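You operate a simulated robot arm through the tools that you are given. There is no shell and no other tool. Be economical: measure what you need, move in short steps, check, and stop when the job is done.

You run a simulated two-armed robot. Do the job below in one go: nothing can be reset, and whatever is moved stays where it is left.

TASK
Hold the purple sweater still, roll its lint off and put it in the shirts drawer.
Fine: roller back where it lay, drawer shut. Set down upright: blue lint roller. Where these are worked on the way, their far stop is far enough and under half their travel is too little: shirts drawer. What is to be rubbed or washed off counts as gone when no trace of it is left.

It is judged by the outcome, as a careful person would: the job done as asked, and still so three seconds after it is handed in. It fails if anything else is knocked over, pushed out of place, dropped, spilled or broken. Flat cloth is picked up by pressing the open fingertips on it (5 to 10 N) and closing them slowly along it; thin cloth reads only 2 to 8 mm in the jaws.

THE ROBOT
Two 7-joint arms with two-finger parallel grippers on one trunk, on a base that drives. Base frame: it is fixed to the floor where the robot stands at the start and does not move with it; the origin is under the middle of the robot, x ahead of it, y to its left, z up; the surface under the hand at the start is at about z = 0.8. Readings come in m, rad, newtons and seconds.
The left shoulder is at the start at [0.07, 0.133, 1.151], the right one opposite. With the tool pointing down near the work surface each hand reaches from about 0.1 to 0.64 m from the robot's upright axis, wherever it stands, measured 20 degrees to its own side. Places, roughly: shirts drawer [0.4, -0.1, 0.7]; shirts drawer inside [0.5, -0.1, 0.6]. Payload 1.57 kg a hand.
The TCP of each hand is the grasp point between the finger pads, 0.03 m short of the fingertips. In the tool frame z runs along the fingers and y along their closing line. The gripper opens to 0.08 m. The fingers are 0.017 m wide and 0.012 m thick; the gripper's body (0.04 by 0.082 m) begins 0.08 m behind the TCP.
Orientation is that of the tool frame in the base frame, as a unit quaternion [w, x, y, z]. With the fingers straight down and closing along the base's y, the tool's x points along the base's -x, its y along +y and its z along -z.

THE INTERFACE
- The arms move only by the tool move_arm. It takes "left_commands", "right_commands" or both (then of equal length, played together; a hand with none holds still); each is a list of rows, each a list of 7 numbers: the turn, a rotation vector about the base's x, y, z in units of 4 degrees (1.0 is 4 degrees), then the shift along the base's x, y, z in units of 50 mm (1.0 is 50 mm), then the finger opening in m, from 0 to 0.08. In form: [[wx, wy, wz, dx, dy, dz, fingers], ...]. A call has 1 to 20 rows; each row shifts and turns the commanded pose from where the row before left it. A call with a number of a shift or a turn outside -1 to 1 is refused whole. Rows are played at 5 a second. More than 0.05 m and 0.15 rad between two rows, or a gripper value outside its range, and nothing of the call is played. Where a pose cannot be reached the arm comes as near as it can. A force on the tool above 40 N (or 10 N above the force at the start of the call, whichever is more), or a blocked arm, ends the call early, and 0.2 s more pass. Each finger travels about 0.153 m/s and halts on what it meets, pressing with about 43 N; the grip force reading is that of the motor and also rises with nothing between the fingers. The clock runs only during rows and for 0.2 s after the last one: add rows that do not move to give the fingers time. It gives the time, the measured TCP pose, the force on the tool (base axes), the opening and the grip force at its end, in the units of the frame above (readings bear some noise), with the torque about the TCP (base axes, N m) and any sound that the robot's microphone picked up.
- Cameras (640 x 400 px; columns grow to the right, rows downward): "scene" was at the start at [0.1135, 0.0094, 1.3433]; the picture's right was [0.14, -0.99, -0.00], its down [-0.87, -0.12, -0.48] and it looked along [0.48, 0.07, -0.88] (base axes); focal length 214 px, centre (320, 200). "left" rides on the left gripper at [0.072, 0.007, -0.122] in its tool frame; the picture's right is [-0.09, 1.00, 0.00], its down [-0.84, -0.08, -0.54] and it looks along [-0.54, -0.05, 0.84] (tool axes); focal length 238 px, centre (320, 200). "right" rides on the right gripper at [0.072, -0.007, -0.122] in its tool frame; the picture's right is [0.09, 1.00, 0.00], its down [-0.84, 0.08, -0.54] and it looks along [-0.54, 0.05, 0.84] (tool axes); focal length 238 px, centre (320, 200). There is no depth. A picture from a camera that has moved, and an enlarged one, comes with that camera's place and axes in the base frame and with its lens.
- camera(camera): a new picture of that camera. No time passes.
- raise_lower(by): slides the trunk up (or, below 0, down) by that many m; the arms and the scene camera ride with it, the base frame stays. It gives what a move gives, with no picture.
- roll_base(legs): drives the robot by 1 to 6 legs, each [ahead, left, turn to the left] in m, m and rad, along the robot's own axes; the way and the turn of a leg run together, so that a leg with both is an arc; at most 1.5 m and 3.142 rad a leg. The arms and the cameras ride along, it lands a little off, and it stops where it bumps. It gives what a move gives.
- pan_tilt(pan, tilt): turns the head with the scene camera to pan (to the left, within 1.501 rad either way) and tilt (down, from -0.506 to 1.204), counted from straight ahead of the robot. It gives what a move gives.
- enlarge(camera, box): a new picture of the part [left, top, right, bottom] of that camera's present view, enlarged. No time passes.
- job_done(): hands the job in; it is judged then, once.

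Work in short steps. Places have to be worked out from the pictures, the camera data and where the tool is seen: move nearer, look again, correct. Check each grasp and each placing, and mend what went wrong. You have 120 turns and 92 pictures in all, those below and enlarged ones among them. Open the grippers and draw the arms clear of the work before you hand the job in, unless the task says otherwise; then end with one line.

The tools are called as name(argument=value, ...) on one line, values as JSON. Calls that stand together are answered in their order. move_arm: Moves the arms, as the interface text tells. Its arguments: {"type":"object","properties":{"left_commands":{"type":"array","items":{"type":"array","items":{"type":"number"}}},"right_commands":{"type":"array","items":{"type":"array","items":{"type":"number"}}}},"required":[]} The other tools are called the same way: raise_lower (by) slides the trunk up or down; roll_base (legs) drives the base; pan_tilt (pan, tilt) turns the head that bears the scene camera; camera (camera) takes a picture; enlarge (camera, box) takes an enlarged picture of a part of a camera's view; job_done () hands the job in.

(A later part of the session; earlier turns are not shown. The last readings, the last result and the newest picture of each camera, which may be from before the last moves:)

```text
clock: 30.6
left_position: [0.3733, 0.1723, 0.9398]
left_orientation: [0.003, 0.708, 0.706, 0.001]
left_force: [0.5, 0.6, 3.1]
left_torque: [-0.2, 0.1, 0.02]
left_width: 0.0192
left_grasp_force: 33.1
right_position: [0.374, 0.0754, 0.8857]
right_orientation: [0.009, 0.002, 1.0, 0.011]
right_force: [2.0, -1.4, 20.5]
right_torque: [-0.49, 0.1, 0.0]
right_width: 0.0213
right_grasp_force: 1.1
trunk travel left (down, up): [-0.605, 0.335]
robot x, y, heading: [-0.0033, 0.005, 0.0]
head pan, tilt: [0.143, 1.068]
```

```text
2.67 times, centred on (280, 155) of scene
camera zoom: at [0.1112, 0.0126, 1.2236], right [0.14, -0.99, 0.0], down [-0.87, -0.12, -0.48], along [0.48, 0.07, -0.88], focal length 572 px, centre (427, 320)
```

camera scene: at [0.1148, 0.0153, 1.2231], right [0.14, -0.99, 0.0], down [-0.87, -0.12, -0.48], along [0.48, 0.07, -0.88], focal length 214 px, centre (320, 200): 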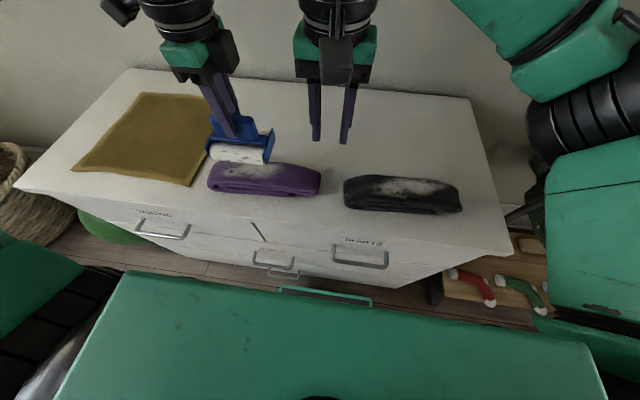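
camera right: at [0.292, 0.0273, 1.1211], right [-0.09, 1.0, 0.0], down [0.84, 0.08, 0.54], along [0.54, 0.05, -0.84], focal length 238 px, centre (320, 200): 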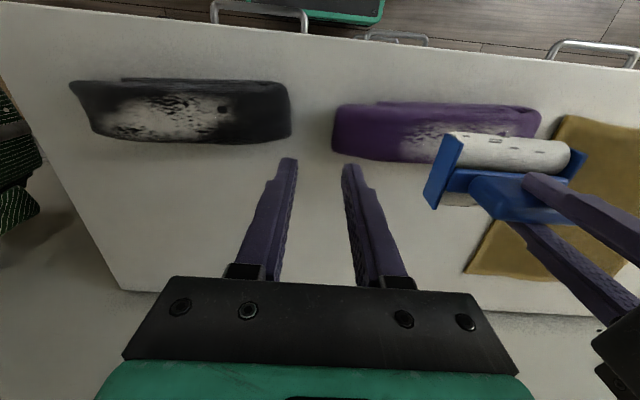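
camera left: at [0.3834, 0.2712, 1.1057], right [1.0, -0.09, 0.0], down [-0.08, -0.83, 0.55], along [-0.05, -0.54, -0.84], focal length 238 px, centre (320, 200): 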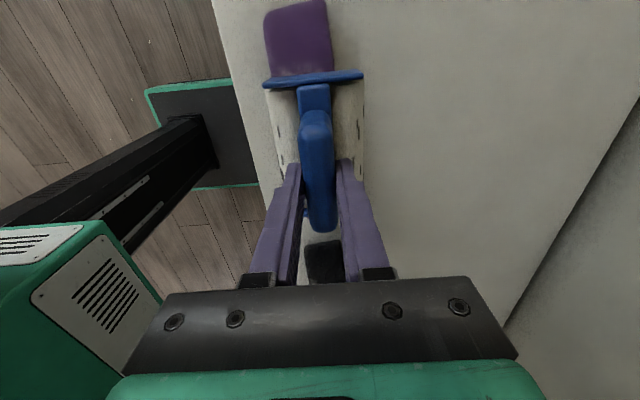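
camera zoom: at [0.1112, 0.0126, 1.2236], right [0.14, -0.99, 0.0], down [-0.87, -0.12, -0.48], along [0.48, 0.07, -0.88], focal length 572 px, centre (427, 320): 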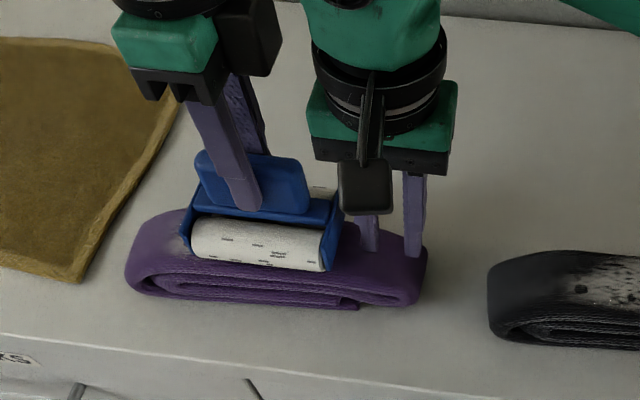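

Contact at TCP z ≈ 0.94. I press one millimetre more and roll forward and back across the width in small steps.

move_arm(left_commands=[[0, 0, 0, 0, 0, -0.02, 0.01], [0, 0, 0, 0.2, 0, 0, 0.01], [0, 0, 0, 0.2, 0, 0, 0.01], [0, 0, 0, 0.2, 0, 0, 0.01], [0, 0, 0, -0.2, 0, 0, 0.01], [0, 0, 0, -0.2, 0, 0, 0.01], [0, 0, 0, -0.2, 0, 0, 0.01], [0, 0, 0, -0.2, 0, 0, 0.01], [0, 0, 0, -0.2, 0, 0, 0.01], [0, 0, 0, -0.2, 0, 0, 0.01], [0, 0, 0, 0.2, 0, 0, 0.01], [0, 0, 0, 0.2, 0, 0, 0.01], [0, 0, 0, 0.2, 0, 0, 0.01], [0, 0, 0, 0, 0, 0, 0.01]])

enlarge(camera="scene", box=[160, 80, 400, 230])

```text
clock: 33.6
left_position: [0.3701, 0.1714, 0.9385]
left_orientation: [0.002, 0.707, 0.707, 0.002]
left_force: [-12.3, -1.0, 22.4]
left_torque: [-0.14, 0.87, -0.08]
left_width: 0.0193
left_grasp_force: 33.8
right_position: [0.372, 0.0769, 0.885]
right_orientation: [0.009, 0.002, 1.0, 0.01]
right_force: [-0.1, -0.7, -0.1]
right_torque: [0.01, 0.02, 0.01]
right_width: 0.0201
right_grasp_force: 0.0
trunk travel left (down, up): [-0.605, 0.335]
robot x, y, heading: [-0.0003, 0.0032, -0.001]
head pan, tilt: [0.143, 1.068]
```

```text
2.67 times, centred on (280, 155) of scene
camera zoom: at [0.1079, 0.0121, 1.2238], right [0.14, -0.99, 0.0], down [-0.87, -0.12, -0.49], along [0.48, 0.07, -0.87], focal length 572 px, centre (427, 320)
```

zoom: 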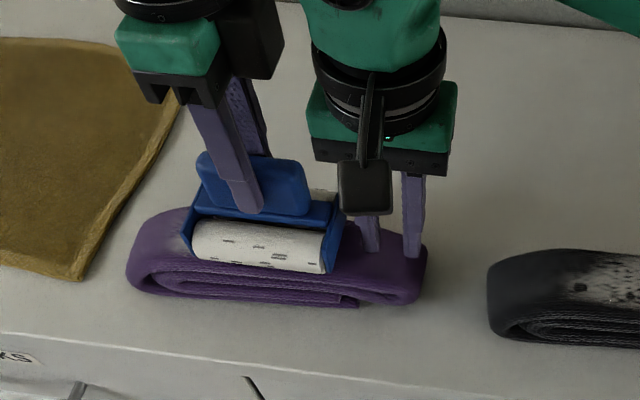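

The right hand lost contact (0 N) and the roller presses 22 N – too much. I lift the roller clear, see the result, then re-seat the hold.

move_arm(left_commands=[[0, 0, 0, 0, 0, 0.3, 0.01], [0, 0, 0, 0, 0.5, 0.5, 0.01], [0, 0, 0, 0, 0.5, 0.2, 0.01], [0, 0, 0, 0, 0.5, 0, 0.01], [0, 0, 0, 0, 0, 0, 0.01]])

enlarge(camera="scene", box=[160, 80, 400, 230])

camera(camera="right")

```text
clock: 34.8
left_position: [0.3752, 0.247, 0.9894]
left_orientation: [0.001, 0.708, 0.706, 0.001]
left_force: [-0.1, -0.3, -1.2]
left_torque: [0.03, 0.0, -0.01]
left_width: 0.0193
left_grasp_force: 33.3
right_position: [0.3747, 0.0757, 0.8858]
right_orientation: [0.008, 0.001, 1.0, 0.01]
right_force: [0.1, 0.2, 17.7]
right_torque: [-0.35, 0.15, 0.04]
right_width: 0.0198
right_grasp_force: 0.0
trunk travel left (down, up): [-0.605, 0.335]
robot x, y, heading: [-0.0026, 0.0057, -0.004]
head pan, tilt: [0.143, 1.068]
```

```text
2.67 times, centred on (280, 155) of scene
camera zoom: at [0.1118, 0.0124, 1.2236], right [0.14, -0.99, 0.0], down [-0.87, -0.12, -0.48], along [0.48, 0.07, -0.88], focal length 572 px, centre (427, 320)
```

zoom: 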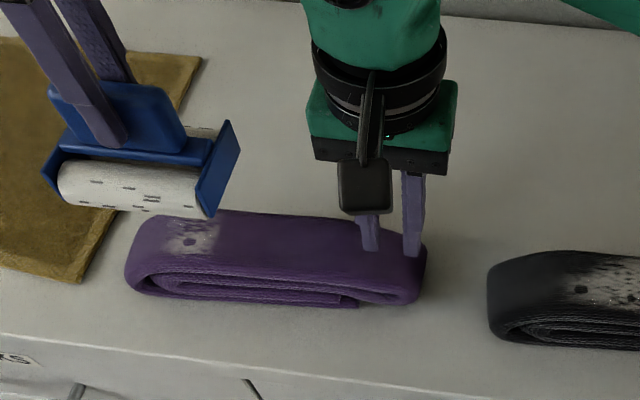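

```text
60 pictures are left
camera right: at [0.3014, 0.0673, 1.0057], right [-0.09, 1.0, 0.02], down [0.83, 0.06, 0.56], along [0.55, 0.06, -0.83], focal length 238 px, centre (320, 200)
```

right: 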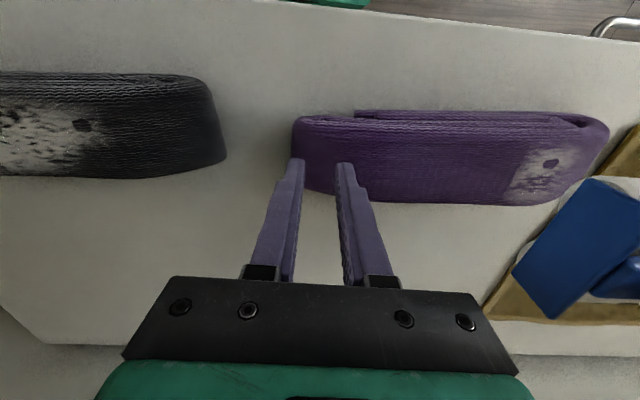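

Lane 1 came perfectly clean. Remaining lint is at y ≈ 0.215–0.26, so lane 2 at y ≈ 0.232; the hold is pressing again at 18 N.

move_arm(left_commands=[[0, 0, 0, 0, -0.3, -0.4, 0.01], [0, 0, 0, 0, 0, -0.45, 0.01], [0, 0, 0, 0, 0, -0.08, 0.01], [0, 0, 0, 0, 0, 0, 0.01]])

move_arm(left_commands=[[0, 0, 0, 0, 0, -0.04, 0.01], [0, 0, 0, 0, 0, 0, 0.01]])

move_arm(left_commands=[[0, 0, 0, 0, 0, -0.03, 0.01], [0, 0, 0, 0, 0, 0, 0.01]])

```text
clock: 35.8
left_position: [0.3734, 0.2327, 0.9415]
left_orientation: [0.002, 0.707, 0.708, 0.001]
left_force: [0.2, -0.3, -1.2]
left_torque: [0.03, 0.02, 0.02]
left_width: 0.0192
left_grasp_force: 33.2
right_position: [0.3744, 0.0759, 0.8845]
right_orientation: [0.008, 0.002, 1.0, 0.009]
right_force: [2.6, -0.8, 22.4]
right_torque: [-0.48, 0.08, 0.0]
right_width: 0.0204
right_grasp_force: 0.2
trunk travel left (down, up): [-0.605, 0.335]
robot x, y, heading: [0.0027, 0.0018, -0.003]
head pan, tilt: [0.143, 1.068]
```

```text
clock: 36.4
left_position: [0.374, 0.2313, 0.9396]
left_orientation: [0.002, 0.707, 0.707, 0.001]
left_force: [0.3, -0.5, -1.8]
left_torque: [0.0, 0.01, 0.0]
left_width: 0.0192
left_grasp_force: 33.1
right_position: [0.3743, 0.0765, 0.8856]
right_orientation: [0.009, 0.002, 1.0, 0.009]
right_force: [2.8, -0.8, 24.2]
right_torque: [-0.49, 0.05, 0.05]
right_width: 0.0201
right_grasp_force: 0.8
trunk travel left (down, up): [-0.605, 0.335]
robot x, y, heading: [-0.0044, 0.0041, -0.005]
head pan, tilt: [0.143, 1.068]
```

```text
clock: 37.0
left_position: [0.3752, 0.2315, 0.9385]
left_orientation: [0.002, 0.708, 0.707, 0.001]
left_force: [-0.3, -0.4, 3.7]
left_torque: [0.17, 0.17, 0.01]
left_width: 0.019
left_grasp_force: 33.4
right_position: [0.3742, 0.0754, 0.8853]
right_orientation: [0.008, 0.002, 1.0, 0.009]
right_force: [3.3, -0.6, 23.2]
right_torque: [-0.53, 0.0, 0.09]
right_width: 0.0199
right_grasp_force: 0.1
trunk travel left (down, up): [-0.605, 0.335]
robot x, y, heading: [-0.0011, 0.0101, -0.003]
head pan, tilt: [0.143, 1.068]
```

Contact at about 5 N; I roll lane 2 at this height with only half a millimetre more press.

move_arm(left_commands=[[0, 0, 0, 0, 0, -0.015, 0.01], [0, 0, 0, 0.2, 0, 0, 0.01], [0, 0, 0, 0.2, 0, 0, 0.01], [0, 0, 0, 0.2, 0, 0, 0.01], [0, 0, 0, -0.2, 0, 0, 0.01], [0, 0, 0, -0.2, 0, 0, 0.01], [0, 0, 0, -0.2, 0, 0, 0.01], [0, 0, 0, -0.2, 0, 0, 0.01], [0, 0, 0, -0.2, 0, 0, 0.01], [0, 0, 0, -0.2, 0, 0, 0.01], [0, 0, 0, 0.2, 0, 0, 0.01], [0, 0, 0, 0.2, 0, 0, 0.01], [0, 0, 0, 0.2, 0, 0, 0.01], [0, 0, 0, 0, 0, 0, 0.01]])

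move_arm(left_commands=[[0, 0, 0, 0, 0, 0.3, 0.01], [0, 0, 0, 0.3, 0, 0.5, 0.01], [0, 0, 0, 0.8, 0, 0.4, 0.01], [0, 0, 0, 0.8, 0, 0, 0.01], [0, 0, 0, 0, 0, 0, 0.01]])

enlarge(camera="scene", box=[160, 80, 400, 230])

```text
clock: 40.0
left_position: [0.3712, 0.2308, 0.9385]
left_orientation: [0.002, 0.707, 0.707, 0.001]
left_force: [-10.9, -0.3, 19.0]
left_torque: [0.18, 0.79, 0.08]
left_width: 0.0195
left_grasp_force: 33.7
right_position: [0.3722, 0.0759, 0.8855]
right_orientation: [0.008, 0.002, 1.0, 0.01]
right_force: [-0.7, -0.2, 0.3]
right_torque: [0.03, -0.03, 0.04]
right_width: 0.0202
right_grasp_force: 0.2
trunk travel left (down, up): [-0.605, 0.335]
robot x, y, heading: [-0.0033, 0.0024, -0.003]
head pan, tilt: [0.143, 1.068]
```

```text
clock: 41.2
left_position: [0.4684, 0.2309, 0.9975]
left_orientation: [0.002, 0.708, 0.706, 0.001]
left_force: [0.8, 0.2, -1.7]
left_torque: [-0.02, 0.01, 0.0]
left_width: 0.0191
left_grasp_force: 33.0
right_position: [0.3732, 0.0759, 0.8857]
right_orientation: [0.008, 0.003, 1.0, 0.009]
right_force: [-0.9, -2.0, 17.8]
right_torque: [-0.45, 0.17, -0.01]
right_width: 0.0208
right_grasp_force: 0.6
trunk travel left (down, up): [-0.605, 0.335]
robot x, y, heading: [-0.0022, 0.0044, -0.001]
head pan, tilt: [0.143, 1.068]
```

```text
2.67 times, centred on (280, 155) of scene
camera zoom: at [0.1116, 0.0131, 1.2236], right [0.14, -0.99, 0.0], down [-0.87, -0.12, -0.48], along [0.48, 0.07, -0.88], focal length 572 px, centre (427, 320)
```

zoom: 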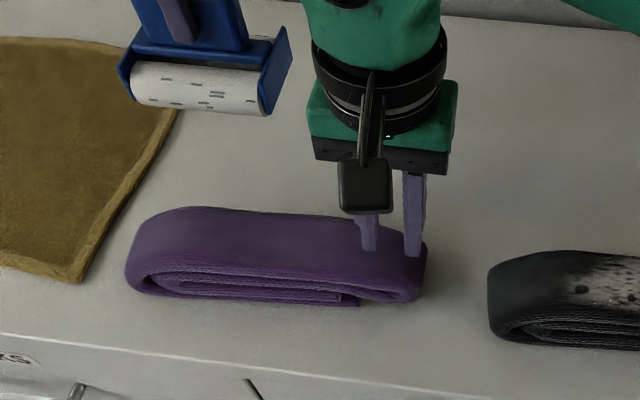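

It looks clean; I check closely from the right hand's camera, which sees the far side too.

enlarge(camera="right", box=[280, 90, 640, 230])

enlarge(camera="scene", box=[200, 150, 325, 200])

```text
1.78 times, centred on (460, 160) of right
camera zoom: at [0.3014, 0.0678, 1.0057], right [-0.09, 1.0, 0.02], down [0.83, 0.06, 0.56], along [0.55, 0.06, -0.83], focal length 424 px, centre (71, 271)
```

zoom: 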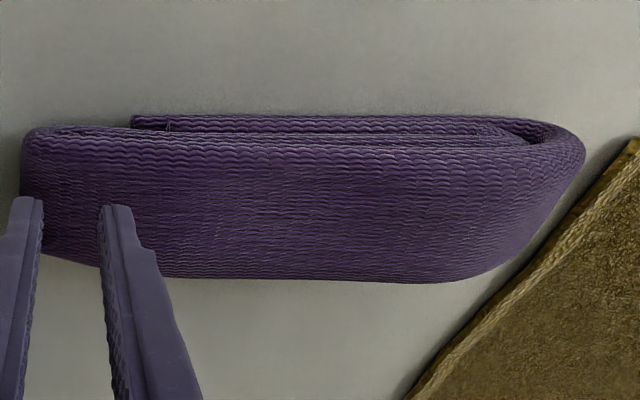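

```text
5.12 times, centred on (262, 175) of scene
camera zoom: at [0.1116, 0.0131, 1.2236], right [0.14, -0.99, 0.0], down [-0.87, -0.12, -0.48], along [0.48, 0.07, -0.88], focal length 1098 px, centre (614, 328)
```

zoom: 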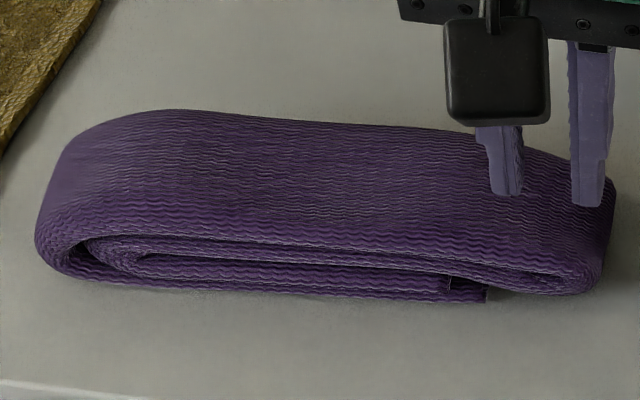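

No trace of lint left. I lift the right hand away to its side, then drive right again to return the roller.

move_arm(right_commands=[[0, 0, 0, 0, 0, 0.6, 0.02], [0, 0, 0, 0, 0, 0.9, 0.02], [0, 0, 0, 0, -0.6, 0.7, 0.04], [0, 0, 0, 0, -0.9, 0, 0.06], [0, 0, 0, 0, -0.9, 0, 0.06], [0, 0, 0, 0, -0.9, 0, 0.06], [0, 0, 0, 0, -0.9, 0, 0.06], [0, 0, 0, 0, -0.9, 0, 0.06]])

roll_base(legs=[[0, -0.125, 0]])

move_arm(left_commands=[[0, 0, 0, 0.3, -0.4, 0, 0.01], [0, 0, 0, 0.3, -0.4, 0, 0.01], [0, 0, 0, 0.3, -0.4, -0.2, 0.01], [0, 0, 0, 0.3, -0.15, -0.3, 0.01], [0, 0, 0, 0, 0, 0, 0.01]])

```text
clock: 43.0
left_position: [0.469, 0.23, 0.9959]
left_orientation: [0.0, 0.707, 0.707, 0.0]
left_force: [0.9, -0.5, -1.0]
left_torque: [0.0, 0.0, 0.02]
left_width: 0.0194
left_grasp_force: 34.0
right_position: [0.3744, -0.1815, 0.9969]
right_orientation: [0.007, 0.001, 1.0, 0.009]
right_force: [0.1, -0.3, 0.1]
right_torque: [0.04, -0.01, -0.02]
right_width: 0.0601
right_grasp_force: 0.1
trunk travel left (down, up): [-0.605, 0.335]
robot x, y, heading: [0.0007, 0.0037, -0.003]
head pan, tilt: [0.143, 1.068]
```

```text
clock: 44.3
left_position: [0.4705, 0.108, 0.996]
left_orientation: [0.002, 0.708, 0.707, -0.001]
left_force: [0.7, 0.1, -1.2]
left_torque: [0.0, 0.0, -0.01]
left_width: 0.019
left_grasp_force: 33.7
right_position: [0.3761, -0.3029, 0.997]
right_orientation: [0.006, 0.002, 1.0, 0.009]
right_force: [-0.2, 1.0, -0.3]
right_torque: [-0.03, 0.01, -0.01]
right_width: 0.0598
right_grasp_force: 0.1
trunk travel left (down, up): [-0.605, 0.335]
robot x, y, heading: [-0.0023, -0.118, -0.003]
head pan, tilt: [0.143, 1.068]
```

```text
clock: 45.5
left_position: [0.5262, 0.0403, 0.9698]
left_orientation: [0.002, 0.707, 0.707, 0.0]
left_force: [0.2, 0.2, -2.0]
left_torque: [-0.02, -0.01, 0.0]
left_width: 0.0195
left_grasp_force: 33.0
left hand out of reach, approached as far as the arm can: row 4
right_position: [0.3758, -0.3044, 0.997]
right_orientation: [0.007, 0.002, 1.0, 0.009]
right_force: [-0.2, 0.1, 0.5]
right_torque: [0.02, -0.03, -0.02]
right_width: 0.0601
right_grasp_force: 0.0
trunk travel left (down, up): [-0.605, 0.335]
robot x, y, heading: [-0.0028, -0.1206, -0.002]
head pan, tilt: [0.143, 1.068]
```

Now down towards [0.535, 0.044, 0.889], then the last few millimetres in small steps.

move_arm(left_commands=[[0, 0, 0, 0.09, 0.04, -0.6, 0.01], [0, 0, 0, 0.09, 0.04, -0.6, 0.01], [0, 0, 0, 0, 0, -0.4, 0.01], [0, 0, 0, 0, 0, 0, 0.01]])

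move_arm(left_commands=[[0, 0, 0, 0, 0, -0.04, 0.01], [0, 0, 0, 0, 0, 0, 0.01]])

enlarge(camera="scene", box=[200, 80, 360, 180])

```text
clock: 46.5
left_position: [0.5347, 0.0448, 0.8907]
left_orientation: [0.002, 0.708, 0.706, 0.0]
left_force: [0.4, 0.1, -0.5]
left_torque: [-0.03, -0.01, 0.03]
left_width: 0.0192
left_grasp_force: 33.7
right_position: [0.3753, -0.3034, 0.9968]
right_orientation: [0.007, 0.002, 1.0, 0.008]
right_force: [0.3, 0.3, -0.2]
right_torque: [-0.01, 0.01, -0.04]
right_width: 0.06
right_grasp_force: 0.1
trunk travel left (down, up): [-0.605, 0.335]
robot x, y, heading: [-0.0044, -0.1215, -0.003]
head pan, tilt: [0.143, 1.068]
```

```text
clock: 47.1
left_position: [0.5353, 0.0448, 0.8889]
left_orientation: [0.002, 0.708, 0.707, 0.001]
left_force: [0.2, 1.4, -1.1]
left_torque: [0.0, -0.02, 0.01]
left_width: 0.0192
left_grasp_force: 33.6
right_position: [0.3754, -0.3034, 0.9975]
right_orientation: [0.007, 0.002, 1.0, 0.009]
right_force: [0.3, -0.1, -0.5]
right_torque: [-0.01, -0.02, 0.0]
right_width: 0.0602
right_grasp_force: 0.0
trunk travel left (down, up): [-0.605, 0.335]
robot x, y, heading: [-0.002, -0.1242, -0.002]
head pan, tilt: [0.143, 1.068]
```

```text
4.00 times, centred on (280, 130) of scene
camera zoom: at [0.1135, -0.1104, 1.2233], right [0.14, -0.99, 0.0], down [-0.87, -0.12, -0.48], along [0.48, 0.07, -0.88], focal length 858 px, centre (480, 480)
```

zoom: 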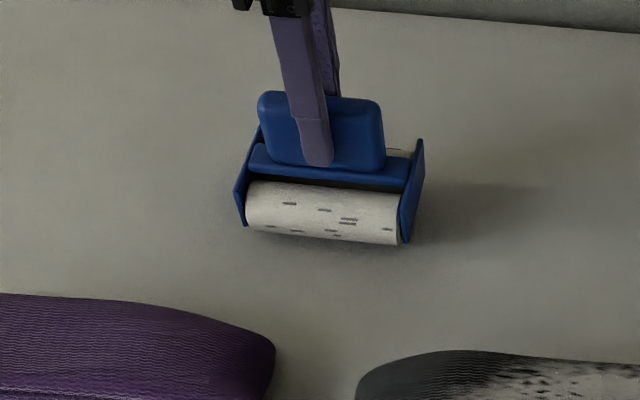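

Nearly there, with a 3 mm sideways correction; down to the surface.

move_arm(left_commands=[[0, 0, 0, 0, -0.06, -0.04, 0.01], [0, 0, 0, 0, 0, -0.03, 0.01], [0, 0, 0, 0, 0, 0, 0.01]])

move_arm(left_commands=[[0, 0, 0, 0, 0, -0.02, 0.01], [0, 0, 0, 0, 0, 0, 0.01]])

```text
clock: 47.9
left_position: [0.5356, 0.0419, 0.8845]
left_orientation: [0.002, 0.707, 0.707, -0.001]
left_force: [-0.8, -0.8, -0.9]
left_torque: [0.01, 0.01, -0.01]
left_width: 0.0194
left_grasp_force: 33.2
right_position: [0.3756, -0.3023, 0.9968]
right_orientation: [0.007, 0.001, 1.0, 0.008]
right_force: [-0.6, 0.4, 0.2]
right_torque: [-0.02, -0.02, 0.02]
right_width: 0.0599
right_grasp_force: 0.1
trunk travel left (down, up): [-0.605, 0.335]
robot x, y, heading: [-0.0026, -0.1194, 0.003]
head pan, tilt: [0.143, 1.068]
```

```text
clock: 48.5
left_position: [0.5343, 0.0425, 0.8843]
left_orientation: [0.002, 0.707, 0.707, -0.001]
left_force: [0.2, 0.3, -1.1]
left_torque: [0.0, 0.03, -0.05]
left_width: 0.019
left_grasp_force: 33.0
right_position: [0.376, -0.3032, 0.9964]
right_orientation: [0.006, 0.003, 1.0, 0.009]
right_force: [0.5, 1.1, 0.6]
right_torque: [0.04, -0.01, 0.04]
right_width: 0.0603
right_grasp_force: 0.1
trunk travel left (down, up): [-0.605, 0.335]
robot x, y, heading: [-0.0008, -0.1182, 0.001]
head pan, tilt: [0.143, 1.068]
```

Force still shows the hanging weight; two more millimetre steps.

move_arm(left_commands=[[0, 0, 0, 0, 0, -0.02, 0.01], [0, 0, 0, 0, 0, 0, 0.01]])

move_arm(left_commands=[[0, 0, 0, 0, 0, -0.02, 0.01], [0, 0, 0, 0, 0, 0, 0.01]])

```text
clock: 49.1
left_position: [0.5349, 0.0425, 0.884]
left_orientation: [0.003, 0.708, 0.706, 0.001]
left_force: [0.1, 0.6, 4.3]
left_torque: [0.3, 0.08, -0.04]
left_width: 0.019
left_grasp_force: 33.3
right_position: [0.3758, -0.3033, 0.9976]
right_orientation: [0.007, 0.001, 1.0, 0.009]
right_force: [0.9, 0.5, -1.0]
right_torque: [0.02, -0.02, 0.0]
right_width: 0.0598
right_grasp_force: 0.0
trunk travel left (down, up): [-0.605, 0.335]
robot x, y, heading: [-0.0024, -0.1227, 0.002]
head pan, tilt: [0.143, 1.068]
```

```text
clock: 49.7
left_position: [0.535, 0.0419, 0.8823]
left_orientation: [0.004, 0.707, 0.708, 0.002]
left_force: [4.5, 1.6, 14.2]
left_torque: [0.38, -0.08, -0.09]
left_width: 0.0191
left_grasp_force: 33.4
right_position: [0.3755, -0.3031, 0.9975]
right_orientation: [0.007, 0.002, 1.0, 0.01]
right_force: [0.4, -0.5, -0.7]
right_torque: [0.02, 0.02, -0.01]
right_width: 0.0599
right_grasp_force: 0.1
trunk travel left (down, up): [-0.605, 0.335]
robot x, y, heading: [-0.0019, -0.1189, -0.002]
head pan, tilt: [0.143, 1.068]
```

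Standing on the surface now. I ease up 1 mm, open slowly, and rise straight up.

move_arm(left_commands=[[0, 0, 0, 0, 0, 0.02, 0.01], [0, 0, 0, 0, 0, 0, 0.022], [0, 0, 0, 0, 0, 0, 0.035], [0, 0, 0, 0, 0, 0, 0.05], [0, 0, 0, 0, 0, 0, 0.06], [0, 0, 0, 0, 0, 0, 0.06], [0, 0, 0, 0, 0, 0.4, 0.06], [0, 0, 0, 0, 0, 0.6, 0.06], [0, 0, 0, -0.2, 0, 0.9, 0.06], [0, 0, 0, 0, 0, 0, 0.06]])

camera(camera="scene")

```text
clock: 51.9
left_position: [0.5248, 0.0417, 0.9779]
left_orientation: [0.002, 0.708, 0.706, -0.001]
left_force: [-0.1, -0.3, -0.6]
left_torque: [0.02, -0.01, -0.01]
left_width: 0.0599
left_grasp_force: 0.0
right_position: [0.377, -0.3035, 0.9973]
right_orientation: [0.005, 0.002, 1.0, 0.009]
right_force: [-1.0, -0.1, 0.0]
right_torque: [-0.01, 0.03, -0.02]
right_width: 0.0599
right_grasp_force: 0.1
trunk travel left (down, up): [-0.605, 0.335]
robot x, y, heading: [-0.0022, -0.1191, -0.003]
head pan, tilt: [0.143, 1.068]
```

```text
55 pictures are left
camera scene: at [0.1139, -0.1102, 1.2232], right [0.14, -0.99, 0.0], down [-0.87, -0.12, -0.48], along [0.48, 0.07, -0.88], focal length 214 px, centre (320, 200)
```

scene: 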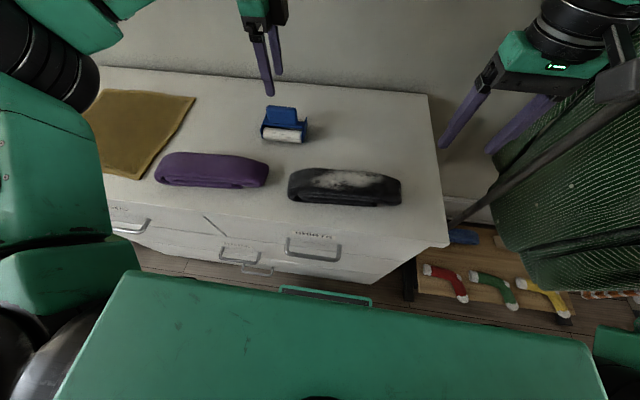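

The roller stands upright at its old place. Next I bring the left hand (closing along x) over the sweater's middle to check whether it straddles the width.

move_arm(left_commands=[[0, 0, 0, -0.5, 0.5, 0, 0.08], [0, 0, 0, -0.5, 0.5, 0, 0.08], [0, 0, 0, -0.5, 0.5, 0, 0.08], [0, 0, 0, -0.5, 0.5, 0, 0.08], [0, 0, 0, -0.5, 0.5, 0, 0.08], [0, 0, 0, -0.5, 0.2, -0.4, 0.08], [0, 0, 0, 0, 0, -0.4, 0.08], [0, 0, 0, 0, 0, 0, 0.08]])

camera(camera="left")

enlarge(camera="scene", box=[120, 100, 360, 290])

```text
clock: 53.7
left_position: [0.3737, 0.1767, 0.9373]
left_orientation: [0.002, 0.707, 0.707, 0.0]
left_force: [-0.5, 0.5, 0.3]
left_torque: [0.01, 0.02, 0.03]
left_width: 0.08
left_grasp_force: 0.0
right_position: [0.3759, -0.304, 0.9971]
right_orientation: [0.007, 0.001, 1.0, 0.009]
right_force: [-0.2, 0.2, 0.7]
right_torque: [-0.04, -0.01, -0.01]
right_width: 0.0601
right_grasp_force: 0.0
trunk travel left (down, up): [-0.605, 0.335]
robot x, y, heading: [-0.0021, -0.1238, 0.001]
head pan, tilt: [0.143, 1.068]
```

```text
54 pictures are left
camera left: at [0.3798, 0.2482, 1.0592], right [1.0, -0.09, 0.0], down [-0.08, -0.84, 0.54], along [-0.05, -0.54, -0.84], focal length 238 px, centre (320, 200)
```

left: 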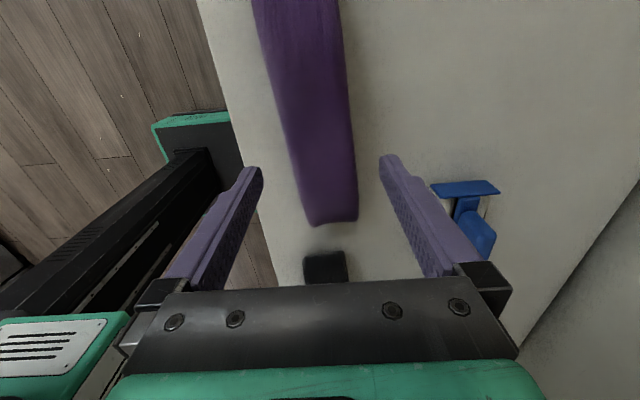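

```text
2.11 times, centred on (240, 195) of scene
camera zoom: at [0.113, -0.1104, 1.2233], right [0.14, -0.99, 0.0], down [-0.87, -0.12, -0.48], along [0.48, 0.07, -0.88], focal length 452 px, centre (488, 210)
```

zoom: 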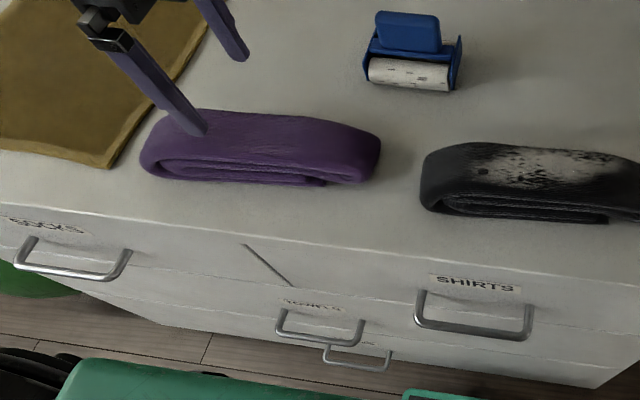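

The sweater's top is about 0.055–0.065 m wide, centred at x ≈ 0.376: the open fingers straddle it. I go down to TCP z ≈ 0.843 in steps.

move_arm(left_commands=[[0, 0, 0, 0.03, 0, -0.6, 0.08], [0, 0, 0, 0, 0, -0.5, 0.08], [0, 0, 0, 0, 0, -0.4, 0.08], [0, 0, 0, 0, 0, 0, 0.08]])

enlarge(camera="scene", box=[120, 80, 280, 200])

camera(camera="left")

```text
clock: 54.7
left_position: [0.3765, 0.1788, 0.8626]
left_orientation: [0.001, 0.708, 0.706, 0.0]
left_force: [-0.4, 0.0, 0.0]
left_torque: [0.0, 0.02, -0.01]
left_width: 0.0799
left_grasp_force: 0.0
right_position: [0.3766, -0.3032, 0.9967]
right_orientation: [0.006, 0.002, 1.0, 0.008]
right_force: [0.2, 0.0, 0.3]
right_torque: [0.01, 0.02, 0.01]
right_width: 0.0601
right_grasp_force: 0.1
trunk travel left (down, up): [-0.605, 0.335]
robot x, y, heading: [-0.0015, -0.1187, 0.002]
head pan, tilt: [0.143, 1.068]
```

```text
3.33 times, centred on (200, 140) of scene
camera zoom: at [0.1132, -0.1104, 1.2233], right [0.14, -0.99, 0.0], down [-0.87, -0.12, -0.48], along [0.48, 0.07, -0.88], focal length 715 px, centre (720, 400)
```

zoom: 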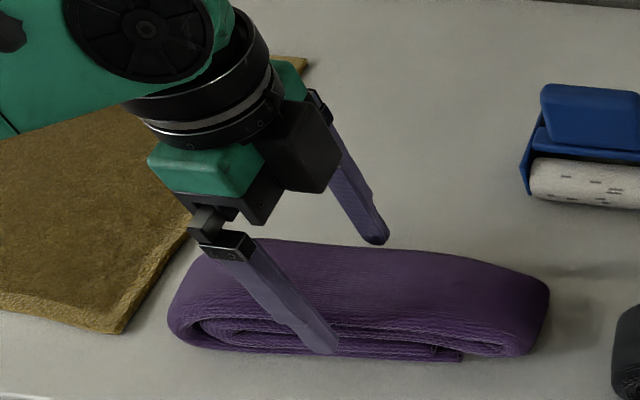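

```text
51 pictures are left
camera left: at [0.3812, 0.2497, 0.9839], right [1.0, -0.09, 0.0], down [-0.08, -0.84, 0.54], along [-0.05, -0.54, -0.84], focal length 238 px, centre (320, 200)
```

left: 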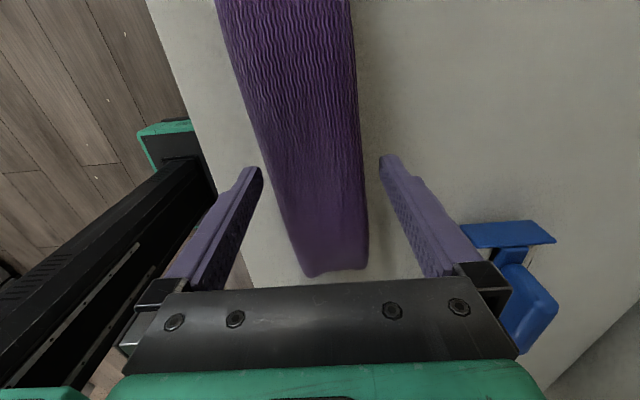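

Fingers are either side with clearance. Two centimetres lower, then close slowly.

move_arm(left_commands=[[0, 0, 0, 0, 0, -0.3, 0.08], [0, 0, 0, 0, 0, -0.1, 0.08], [0, 0, 0, 0, 0, 0, 0.07], [0, 0, 0, 0, 0, 0, 0.06], [0, 0, 0, 0, 0, 0, 0.05], [0, 0, 0, 0, 0, 0, 0.04], [0, 0, 0, 0, 0, 0, 0.03], [0, 0, 0, 0, 0, 0, 0.02], [0, 0, 0, 0, 0, 0, 0.02]])

camera(camera="left")

```text
clock: 56.7
left_position: [0.3765, 0.1784, 0.8422]
left_orientation: [0.001, 0.707, 0.707, 0.0]
left_force: [-0.8, 1.1, 2.5]
left_torque: [0.05, 0.14, 0.36]
left_width: 0.071
left_grasp_force: 43.0
right_position: [0.3754, -0.3025, 0.9982]
right_orientation: [0.007, 0.001, 1.0, 0.009]
right_force: [0.3, -0.9, -0.8]
right_torque: [-0.02, 0.0, -0.01]
right_width: 0.0601
right_grasp_force: 0.1
trunk travel left (down, up): [-0.605, 0.335]
robot x, y, heading: [0.0003, -0.1196, -0.002]
head pan, tilt: [0.143, 1.068]
```

```text
50 pictures are left
camera left: at [0.3817, 0.2501, 0.9641], right [1.0, -0.09, 0.0], down [-0.08, -0.84, 0.54], along [-0.05, -0.54, -0.84], focal length 238 px, centre (320, 200)
```

left: 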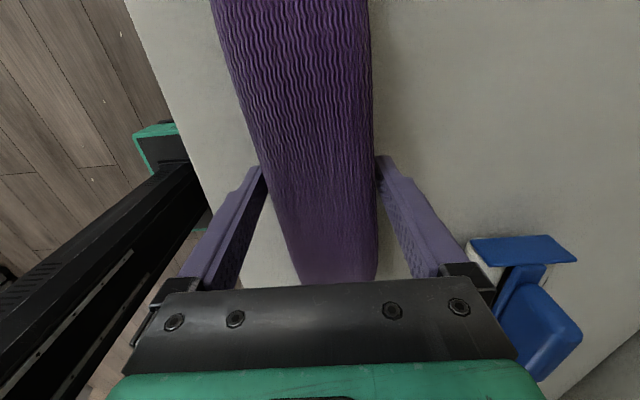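

Held at 71 mm with 43 N. I lift it 10 cm and check that it comes level.

move_arm(left_commands=[[0, 0, 0, 0, 0, 0.3, 0.02], [0, 0, 0, 0, 0, 0.6, 0.02], [0, 0, 0, 0, 0, 0.8, 0.02], [0, 0, 0, 0, 0, 0.5, 0.02], [0, 0, 0, 0, 0, 0, 0.02]])

camera(camera="scene")

```text
clock: 57.9
left_position: [0.3764, 0.1779, 0.9542]
left_orientation: [0.001, 0.707, 0.707, 0.0]
left_force: [-0.8, 0.5, -3.4]
left_torque: [0.03, -0.02, 0.01]
left_width: 0.0708
left_grasp_force: 42.9
right_position: [0.377, -0.3029, 0.996]
right_orientation: [0.006, 0.002, 1.0, 0.009]
right_force: [-0.1, 0.2, 0.3]
right_torque: [-0.04, -0.01, -0.01]
right_width: 0.0599
right_grasp_force: 0.0
trunk travel left (down, up): [-0.605, 0.335]
robot x, y, heading: [0.0013, -0.1206, -0.002]
head pan, tilt: [0.143, 1.068]
```

```text
49 pictures are left
camera scene: at [0.1139, -0.1098, 1.2232], right [0.14, -0.99, 0.0], down [-0.87, -0.12, -0.48], along [0.48, 0.07, -0.88], focal length 214 px, centre (320, 200)
```

scene: 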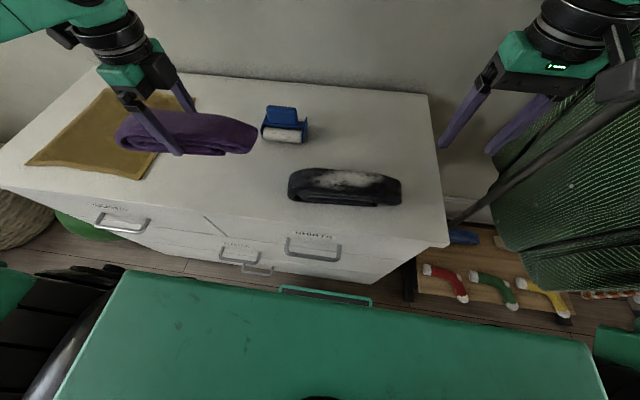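

The sweater hangs level (about 0.35 kg). The shirts handle bar is near [0.246, −0.072, 0.636]. I back the base 0.2 m off and 0.05 m left, and then turn the right hand to reach the bar: yaw 90° and pitch 45° forward.

roll_base(legs=[[-0.22, 0.05, 0]])

move_arm(right_commands=[[0, 0, 1, 0, 0, 0, 0.06], [0, 0, 1, 0, 0, 0, 0.06], [0, 0, 1, 0, 0, 0, 0.06], [0, 0, 1, 0, 0, 0, 0.06], [0, 0, 1, 0, 0, 0, 0.06], [0, 0, 1, 0, 0, 0, 0.06], [0, 0, 1, 0, 0, 0, 0.06], [0, 0, 1, 0, 0, 0, 0.06], [0, 0, 1, 0, 0, 0, 0.06], [0, 0, 1, 0, 0, 0, 0.06], [0, 0, 1, 0, 0, 0, 0.06], [0, 0, 1, 0, 0, 0, 0.06], [0, 0, 1, 0, 0, 0, 0.06], [0, 0, 1, 0, 0, 0, 0.06], [0, 0, 1, 0, 0, 0, 0.06], [0, 0, 1, 0, 0, 0, 0.06], [0, 0, 1, 0, 0, 0, 0.06], [0, 0, 1, 0, 0, 0, 0.06], [0, 0, 1, 0, 0, 0, 0.06], [0, 0, 1, 0, 0, 0, 0.06]])

move_arm(right_commands=[[0, 0, 1, 0, 0, 0, 0.06], [0, 0, 1, 0, 0, 0, 0.06], [0, 0, 0.5, 0, 0, 0, 0.06], [0, -1, 0, 0, 0, 0, 0.06], [0, -1, 0, 0, 0, 0, 0.06], [0, -1, 0, 0, 0, 0, 0.06], [0, -1, 0, 0, 0, 0, 0.06], [0, -1, 0, 0, 0, 0, 0.06], [0, -1, 0, 0, 0, 0, 0.06], [0, -1, 0, 0, 0, 0, 0.06], [0, -1, 0, 0, 0, 0, 0.06], [0, -1, 0, 0, 0, 0, 0.06], [0, -1, 0, 0, 0, 0, 0.06], [0, -1, 0, 0, 0, 0, 0.06], [0, 0, 0, 0, 0, 0, 0.06]])

camera(camera="scene")

camera(camera="right")

```text
clock: 59.6
left_position: [0.1559, 0.2261, 0.9532]
left_orientation: [0.001, 0.709, 0.705, -0.001]
left_force: [0.1, -0.2, -4.1]
left_torque: [-0.02, 0.0, 0.03]
left_width: 0.0709
left_grasp_force: 42.9
right_position: [0.1517, -0.254, 0.9973]
right_orientation: [0.007, 0.004, 1.0, 0.008]
right_force: [-0.6, 0.5, 0.2]
right_torque: [0.01, -0.02, 0.03]
right_width: 0.0602
right_grasp_force: 0.0
trunk travel left (down, up): [-0.605, 0.335]
robot x, y, heading: [-0.2264, -0.0662, -0.007]
head pan, tilt: [0.143, 1.068]
```

```text
clock: 63.8
left_position: [0.1538, 0.2268, 0.9528]
left_orientation: [0.002, 0.709, 0.705, -0.001]
left_force: [-0.1, 0.7, -3.3]
left_torque: [-0.01, 0.0, 0.0]
left_width: 0.0706
left_grasp_force: 42.8
right_position: [0.0362, -0.147, 0.978]
right_orientation: [-0.001, -0.64, 0.769, 0.011]
right_force: [-0.2, -0.1, -0.3]
right_torque: [-0.01, -0.01, 0.0]
right_width: 0.0598
right_grasp_force: 0.1
right hand out of reach, approached as far as the arm can: row 11, 12, 13, 14, 15, 16, 17, 18, 19, 20
trunk travel left (down, up): [-0.605, 0.335]
robot x, y, heading: [-0.2227, -0.0702, -0.008]
head pan, tilt: [0.143, 1.068]
```

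```text
clock: 66.3
left_position: [0.1534, 0.227, 0.9529]
left_orientation: [0.002, 0.709, 0.705, -0.001]
left_force: [0.4, 0.2, -3.6]
left_torque: [-0.05, -0.03, -0.02]
left_width: 0.0705
left_grasp_force: 43.1
right_position: [0.0086, -0.1302, 0.976]
right_orientation: [0.194, -0.675, 0.688, -0.184]
right_force: [9.7, 0.3, -3.2]
right_torque: [-0.06, 0.68, -0.07]
right_width: 0.0598
right_grasp_force: 0.0
right hand out of reach, approached as far as the arm can: row 1, 2, 3
trunk travel left (down, up): [-0.605, 0.335]
robot x, y, heading: [-0.2256, -0.0668, -0.01]
head pan, tilt: [0.143, 1.068]
stopped in row 12 (right hand): the force on the tool passed its limit at 73 N (the readings are from after the stop); the commanded pose is now the measured one
```

```text
48 pictures are left
camera scene: at [-0.1106, -0.0596, 1.2232], right [0.14, -0.99, 0.0], down [-0.87, -0.12, -0.48], along [0.48, 0.07, -0.88], focal length 214 px, centre (320, 200)
```

scene: 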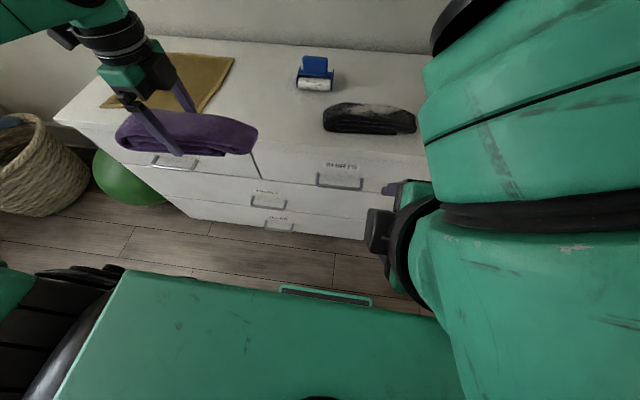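

```text
47 pictures are left
camera right: at [-0.0482, -0.2036, 1.0823], right [-0.85, -0.07, -0.51], down [-0.34, 0.83, 0.44], along [0.4, 0.55, -0.74], focal length 238 px, centre (320, 200)
```

right: 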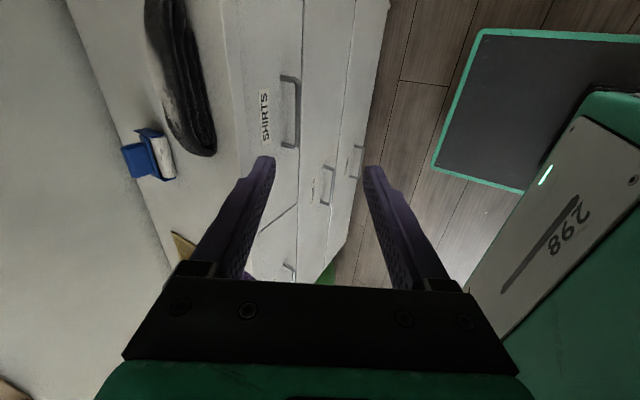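

The outward yaw drove the right arm into its own body. I undo it: pitch back, and yaw back to the plain downward pose while moving outward; then I will hook the bar from above with both fingertips instead.

move_arm(right_commands=[[0, 1, 0, 0.1, -0.1, 0.1, 0.06], [0, 1, 0, 0.1, -0.1, 0.1, 0.06], [0, 1, 0, 0.1, -0.1, 0.1, 0.06], [0, 1, 0, 0.1, -0.1, 0, 0.06], [0, 1, 0, 0.1, -0.1, 0, 0.06], [0, 1, 0, 0.1, -0.1, 0, 0.06], [0, 1, 0, 0.1, -0.1, 0, 0.06], [0, 0.8, 0, 0.1, -0.1, 0, 0.06], [0, 0, -1, 0.1, -0.1, 0, 0.06], [0, 0, -1, 0.1, -0.1, 0, 0.06], [0, 0, -1, 0.1, -0.1, 0, 0.06], [0, 0, -1, 0.1, -0.1, 0, 0.06], [0, 0, -1, 0.1, -0.1, 0, 0.06], [0, 0, -1, 0.1, -0.1, 0, 0.06], [0, 0, -1, 0.1, -0.1, 0, 0.06], [0, 0, -1, 0.1, -0.1, 0, 0.06], [0, 0, -1, 0.1, -0.1, 0, 0.06], [0, 0, -1, 0.1, -0.1, 0, 0.06], [0, 0, -1, 0.1, -0.1, 0, 0.06]])

camera(camera="scene")

```text
clock: 70.3
left_position: [0.1542, 0.2274, 0.9542]
left_orientation: [0.001, 0.709, 0.705, 0.0]
left_force: [-0.2, 0.0, -3.2]
left_torque: [0.0, -0.01, -0.01]
left_width: 0.0704
left_grasp_force: 42.7
right_position: [0.0574, -0.1981, 0.9824]
right_orientation: [0.003, -0.382, 0.924, 0.003]
right_force: [0.0, 1.0, 0.5]
right_torque: [0.01, 0.0, 0.0]
right_width: 0.0601
right_grasp_force: 0.0
right hand out of reach, approached as far as the arm can: row 4, 5, 6, 7, 8
trunk travel left (down, up): [-0.605, 0.335]
robot x, y, heading: [-0.225, -0.07, -0.005]
head pan, tilt: [0.143, 1.068]
```

```text
46 pictures are left
camera scene: at [-0.1105, -0.06, 1.2232], right [0.14, -0.99, 0.0], down [-0.87, -0.12, -0.48], along [0.48, 0.07, -0.88], focal length 214 px, centre (320, 200)
```

scene: 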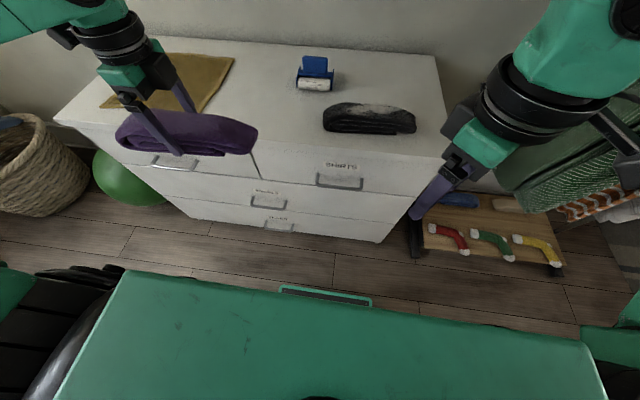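

Recovered. I finish the yaw to the plain pose and move towards a spot above the handle, closing the fingers to a 50 mm spread.

move_arm(right_commands=[[0, 0, -1, 0.2, 0.1, 0, 0.06], [0, 0, -1, 0.2, 0.1, 0, 0.06], [0, 0, -1, 0.2, 0.1, 0, 0.06], [0, 0, -1, 0.2, 0.1, 0, 0.06], [0, 0, -1, 0.2, 0.2, 0, 0.06], [0, 0, -1, 0.2, 0.2, 0, 0.06], [0, 0, -1, 0.2, 0.2, 0, 0.05], [0, 0, -1, 0.2, 0.3, 0, 0.05], [0, 0, -1, 0.3, 0.3, 0, 0.05], [0, 0, -1, 0.3, 0.3, 0, 0.05], [0, 0, -1, 0.3, 0.3, 0, 0.05], [0, 0, -0.25, 0.3, 0.3, 0, 0.05], [0, 0, 0, 0, 0, 0, 0.05]])

camera(camera="right")

camera(camera="scene")

```text
clock: 73.1
left_position: [0.1543, 0.2257, 0.9536]
left_orientation: [0.001, 0.709, 0.705, 0.001]
left_force: [-0.3, 0.2, -3.4]
left_torque: [0.0, -0.01, -0.02]
left_width: 0.0704
left_grasp_force: 43.0
right_position: [0.1983, -0.0721, 0.9826]
right_orientation: [0.005, 0.0, 1.0, 0.002]
right_force: [0.5, -0.1, -0.7]
right_torque: [-0.01, -0.01, -0.01]
right_width: 0.0501
right_grasp_force: 0.1
trunk travel left (down, up): [-0.605, 0.335]
robot x, y, heading: [-0.222, -0.071, -0.006]
head pan, tilt: [0.143, 1.068]
```

```text
45 pictures are left
camera right: at [0.1256, -0.0797, 1.1029], right [-0.09, 1.0, 0.0], down [0.83, 0.08, 0.55], along [0.55, 0.05, -0.84], focal length 238 px, centre (320, 200)
```

right: 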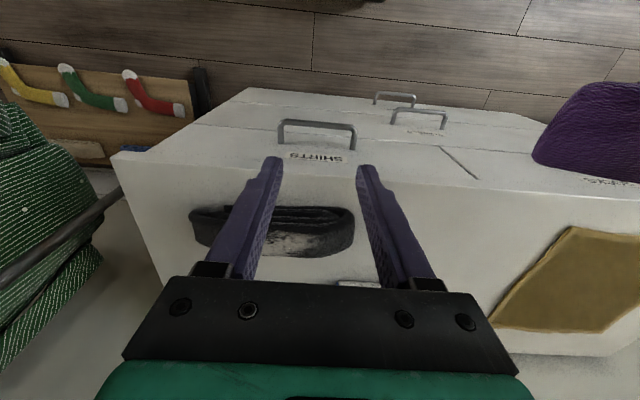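

```text
44 pictures are left
camera scene: at [-0.1107, -0.0601, 1.2233], right [0.14, -0.99, 0.0], down [-0.87, -0.12, -0.48], along [0.48, 0.07, -0.88], focal length 214 px, centre (320, 200)
```

scene: 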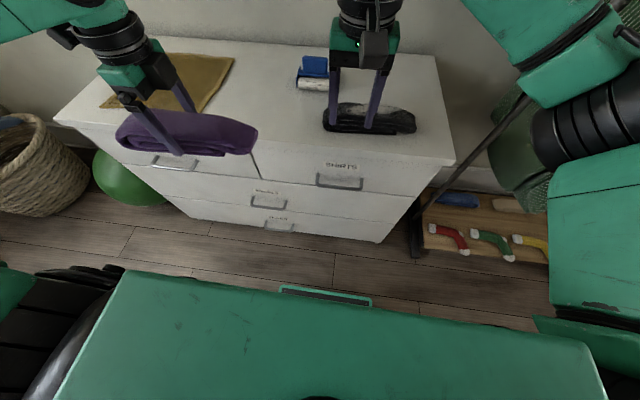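

The two views put the bar at about [0.246, −0.072, 0.661], 0.13 m long, with ~45 mm gap behind it. I move to x = 0.268 and descend behind the bar in steps.

move_arm(right_commands=[[0, 0, 0, 0.7, 0, 0, 0.05], [0, 0, 0, 0.7, 0, 0, 0.05], [0, 0, 0, 0, 0, -0.9, 0.05], [0, 0, 0, 0, 0, -0.9, 0.05], [0, 0, 0, 0, 0, -0.9, 0.05], [0, 0, 0, 0, 0, -0.9, 0.05], [0, 0, 0, 0, 0, 0, 0.05]])

camera(camera="right")

enlarge(camera="scene", box=[260, 80, 460, 220])

```text
clock: 74.7
left_position: [0.1531, 0.2253, 0.9526]
left_orientation: [0.001, 0.708, 0.706, -0.001]
left_force: [0.0, 0.6, -2.1]
left_torque: [-0.01, 0.01, -0.01]
left_width: 0.0703
left_grasp_force: 42.5
right_position: [0.2666, -0.0755, 0.7992]
right_orientation: [0.004, 0.001, 1.0, 0.002]
right_force: [0.3, 0.4, -0.1]
right_torque: [-0.02, 0.01, -0.03]
right_width: 0.0499
right_grasp_force: 0.1
trunk travel left (down, up): [-0.605, 0.335]
robot x, y, heading: [-0.2229, -0.0667, -0.009]
head pan, tilt: [0.143, 1.068]
```

```text
43 pictures are left
camera right: at [0.1939, -0.0822, 0.9211], right [-0.09, 1.0, 0.0], down [0.83, 0.08, 0.55], along [0.55, 0.05, -0.84], focal length 238 px, centre (320, 200)
```

right: 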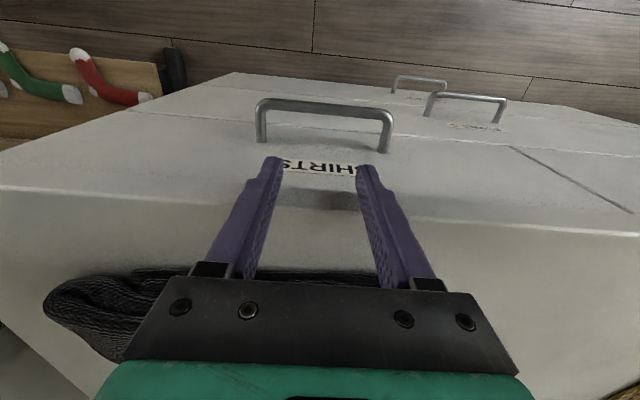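

```text
2.86 times, centred on (360, 150) of scene
camera zoom: at [-0.1109, -0.0594, 1.2233], right [0.14, -0.99, 0.0], down [-0.87, -0.12, -0.48], along [0.48, 0.07, -0.88], focal length 613 px, centre (206, 343)
```

zoom: 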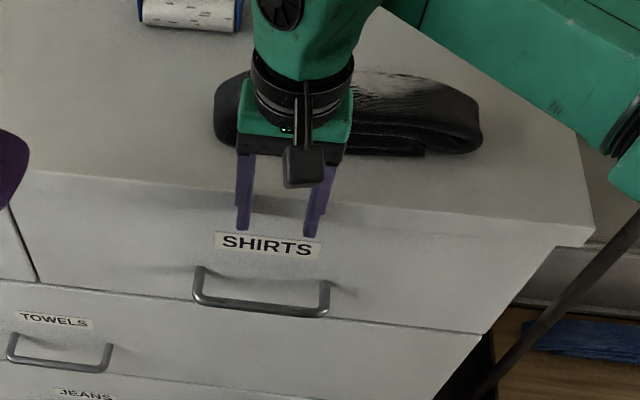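

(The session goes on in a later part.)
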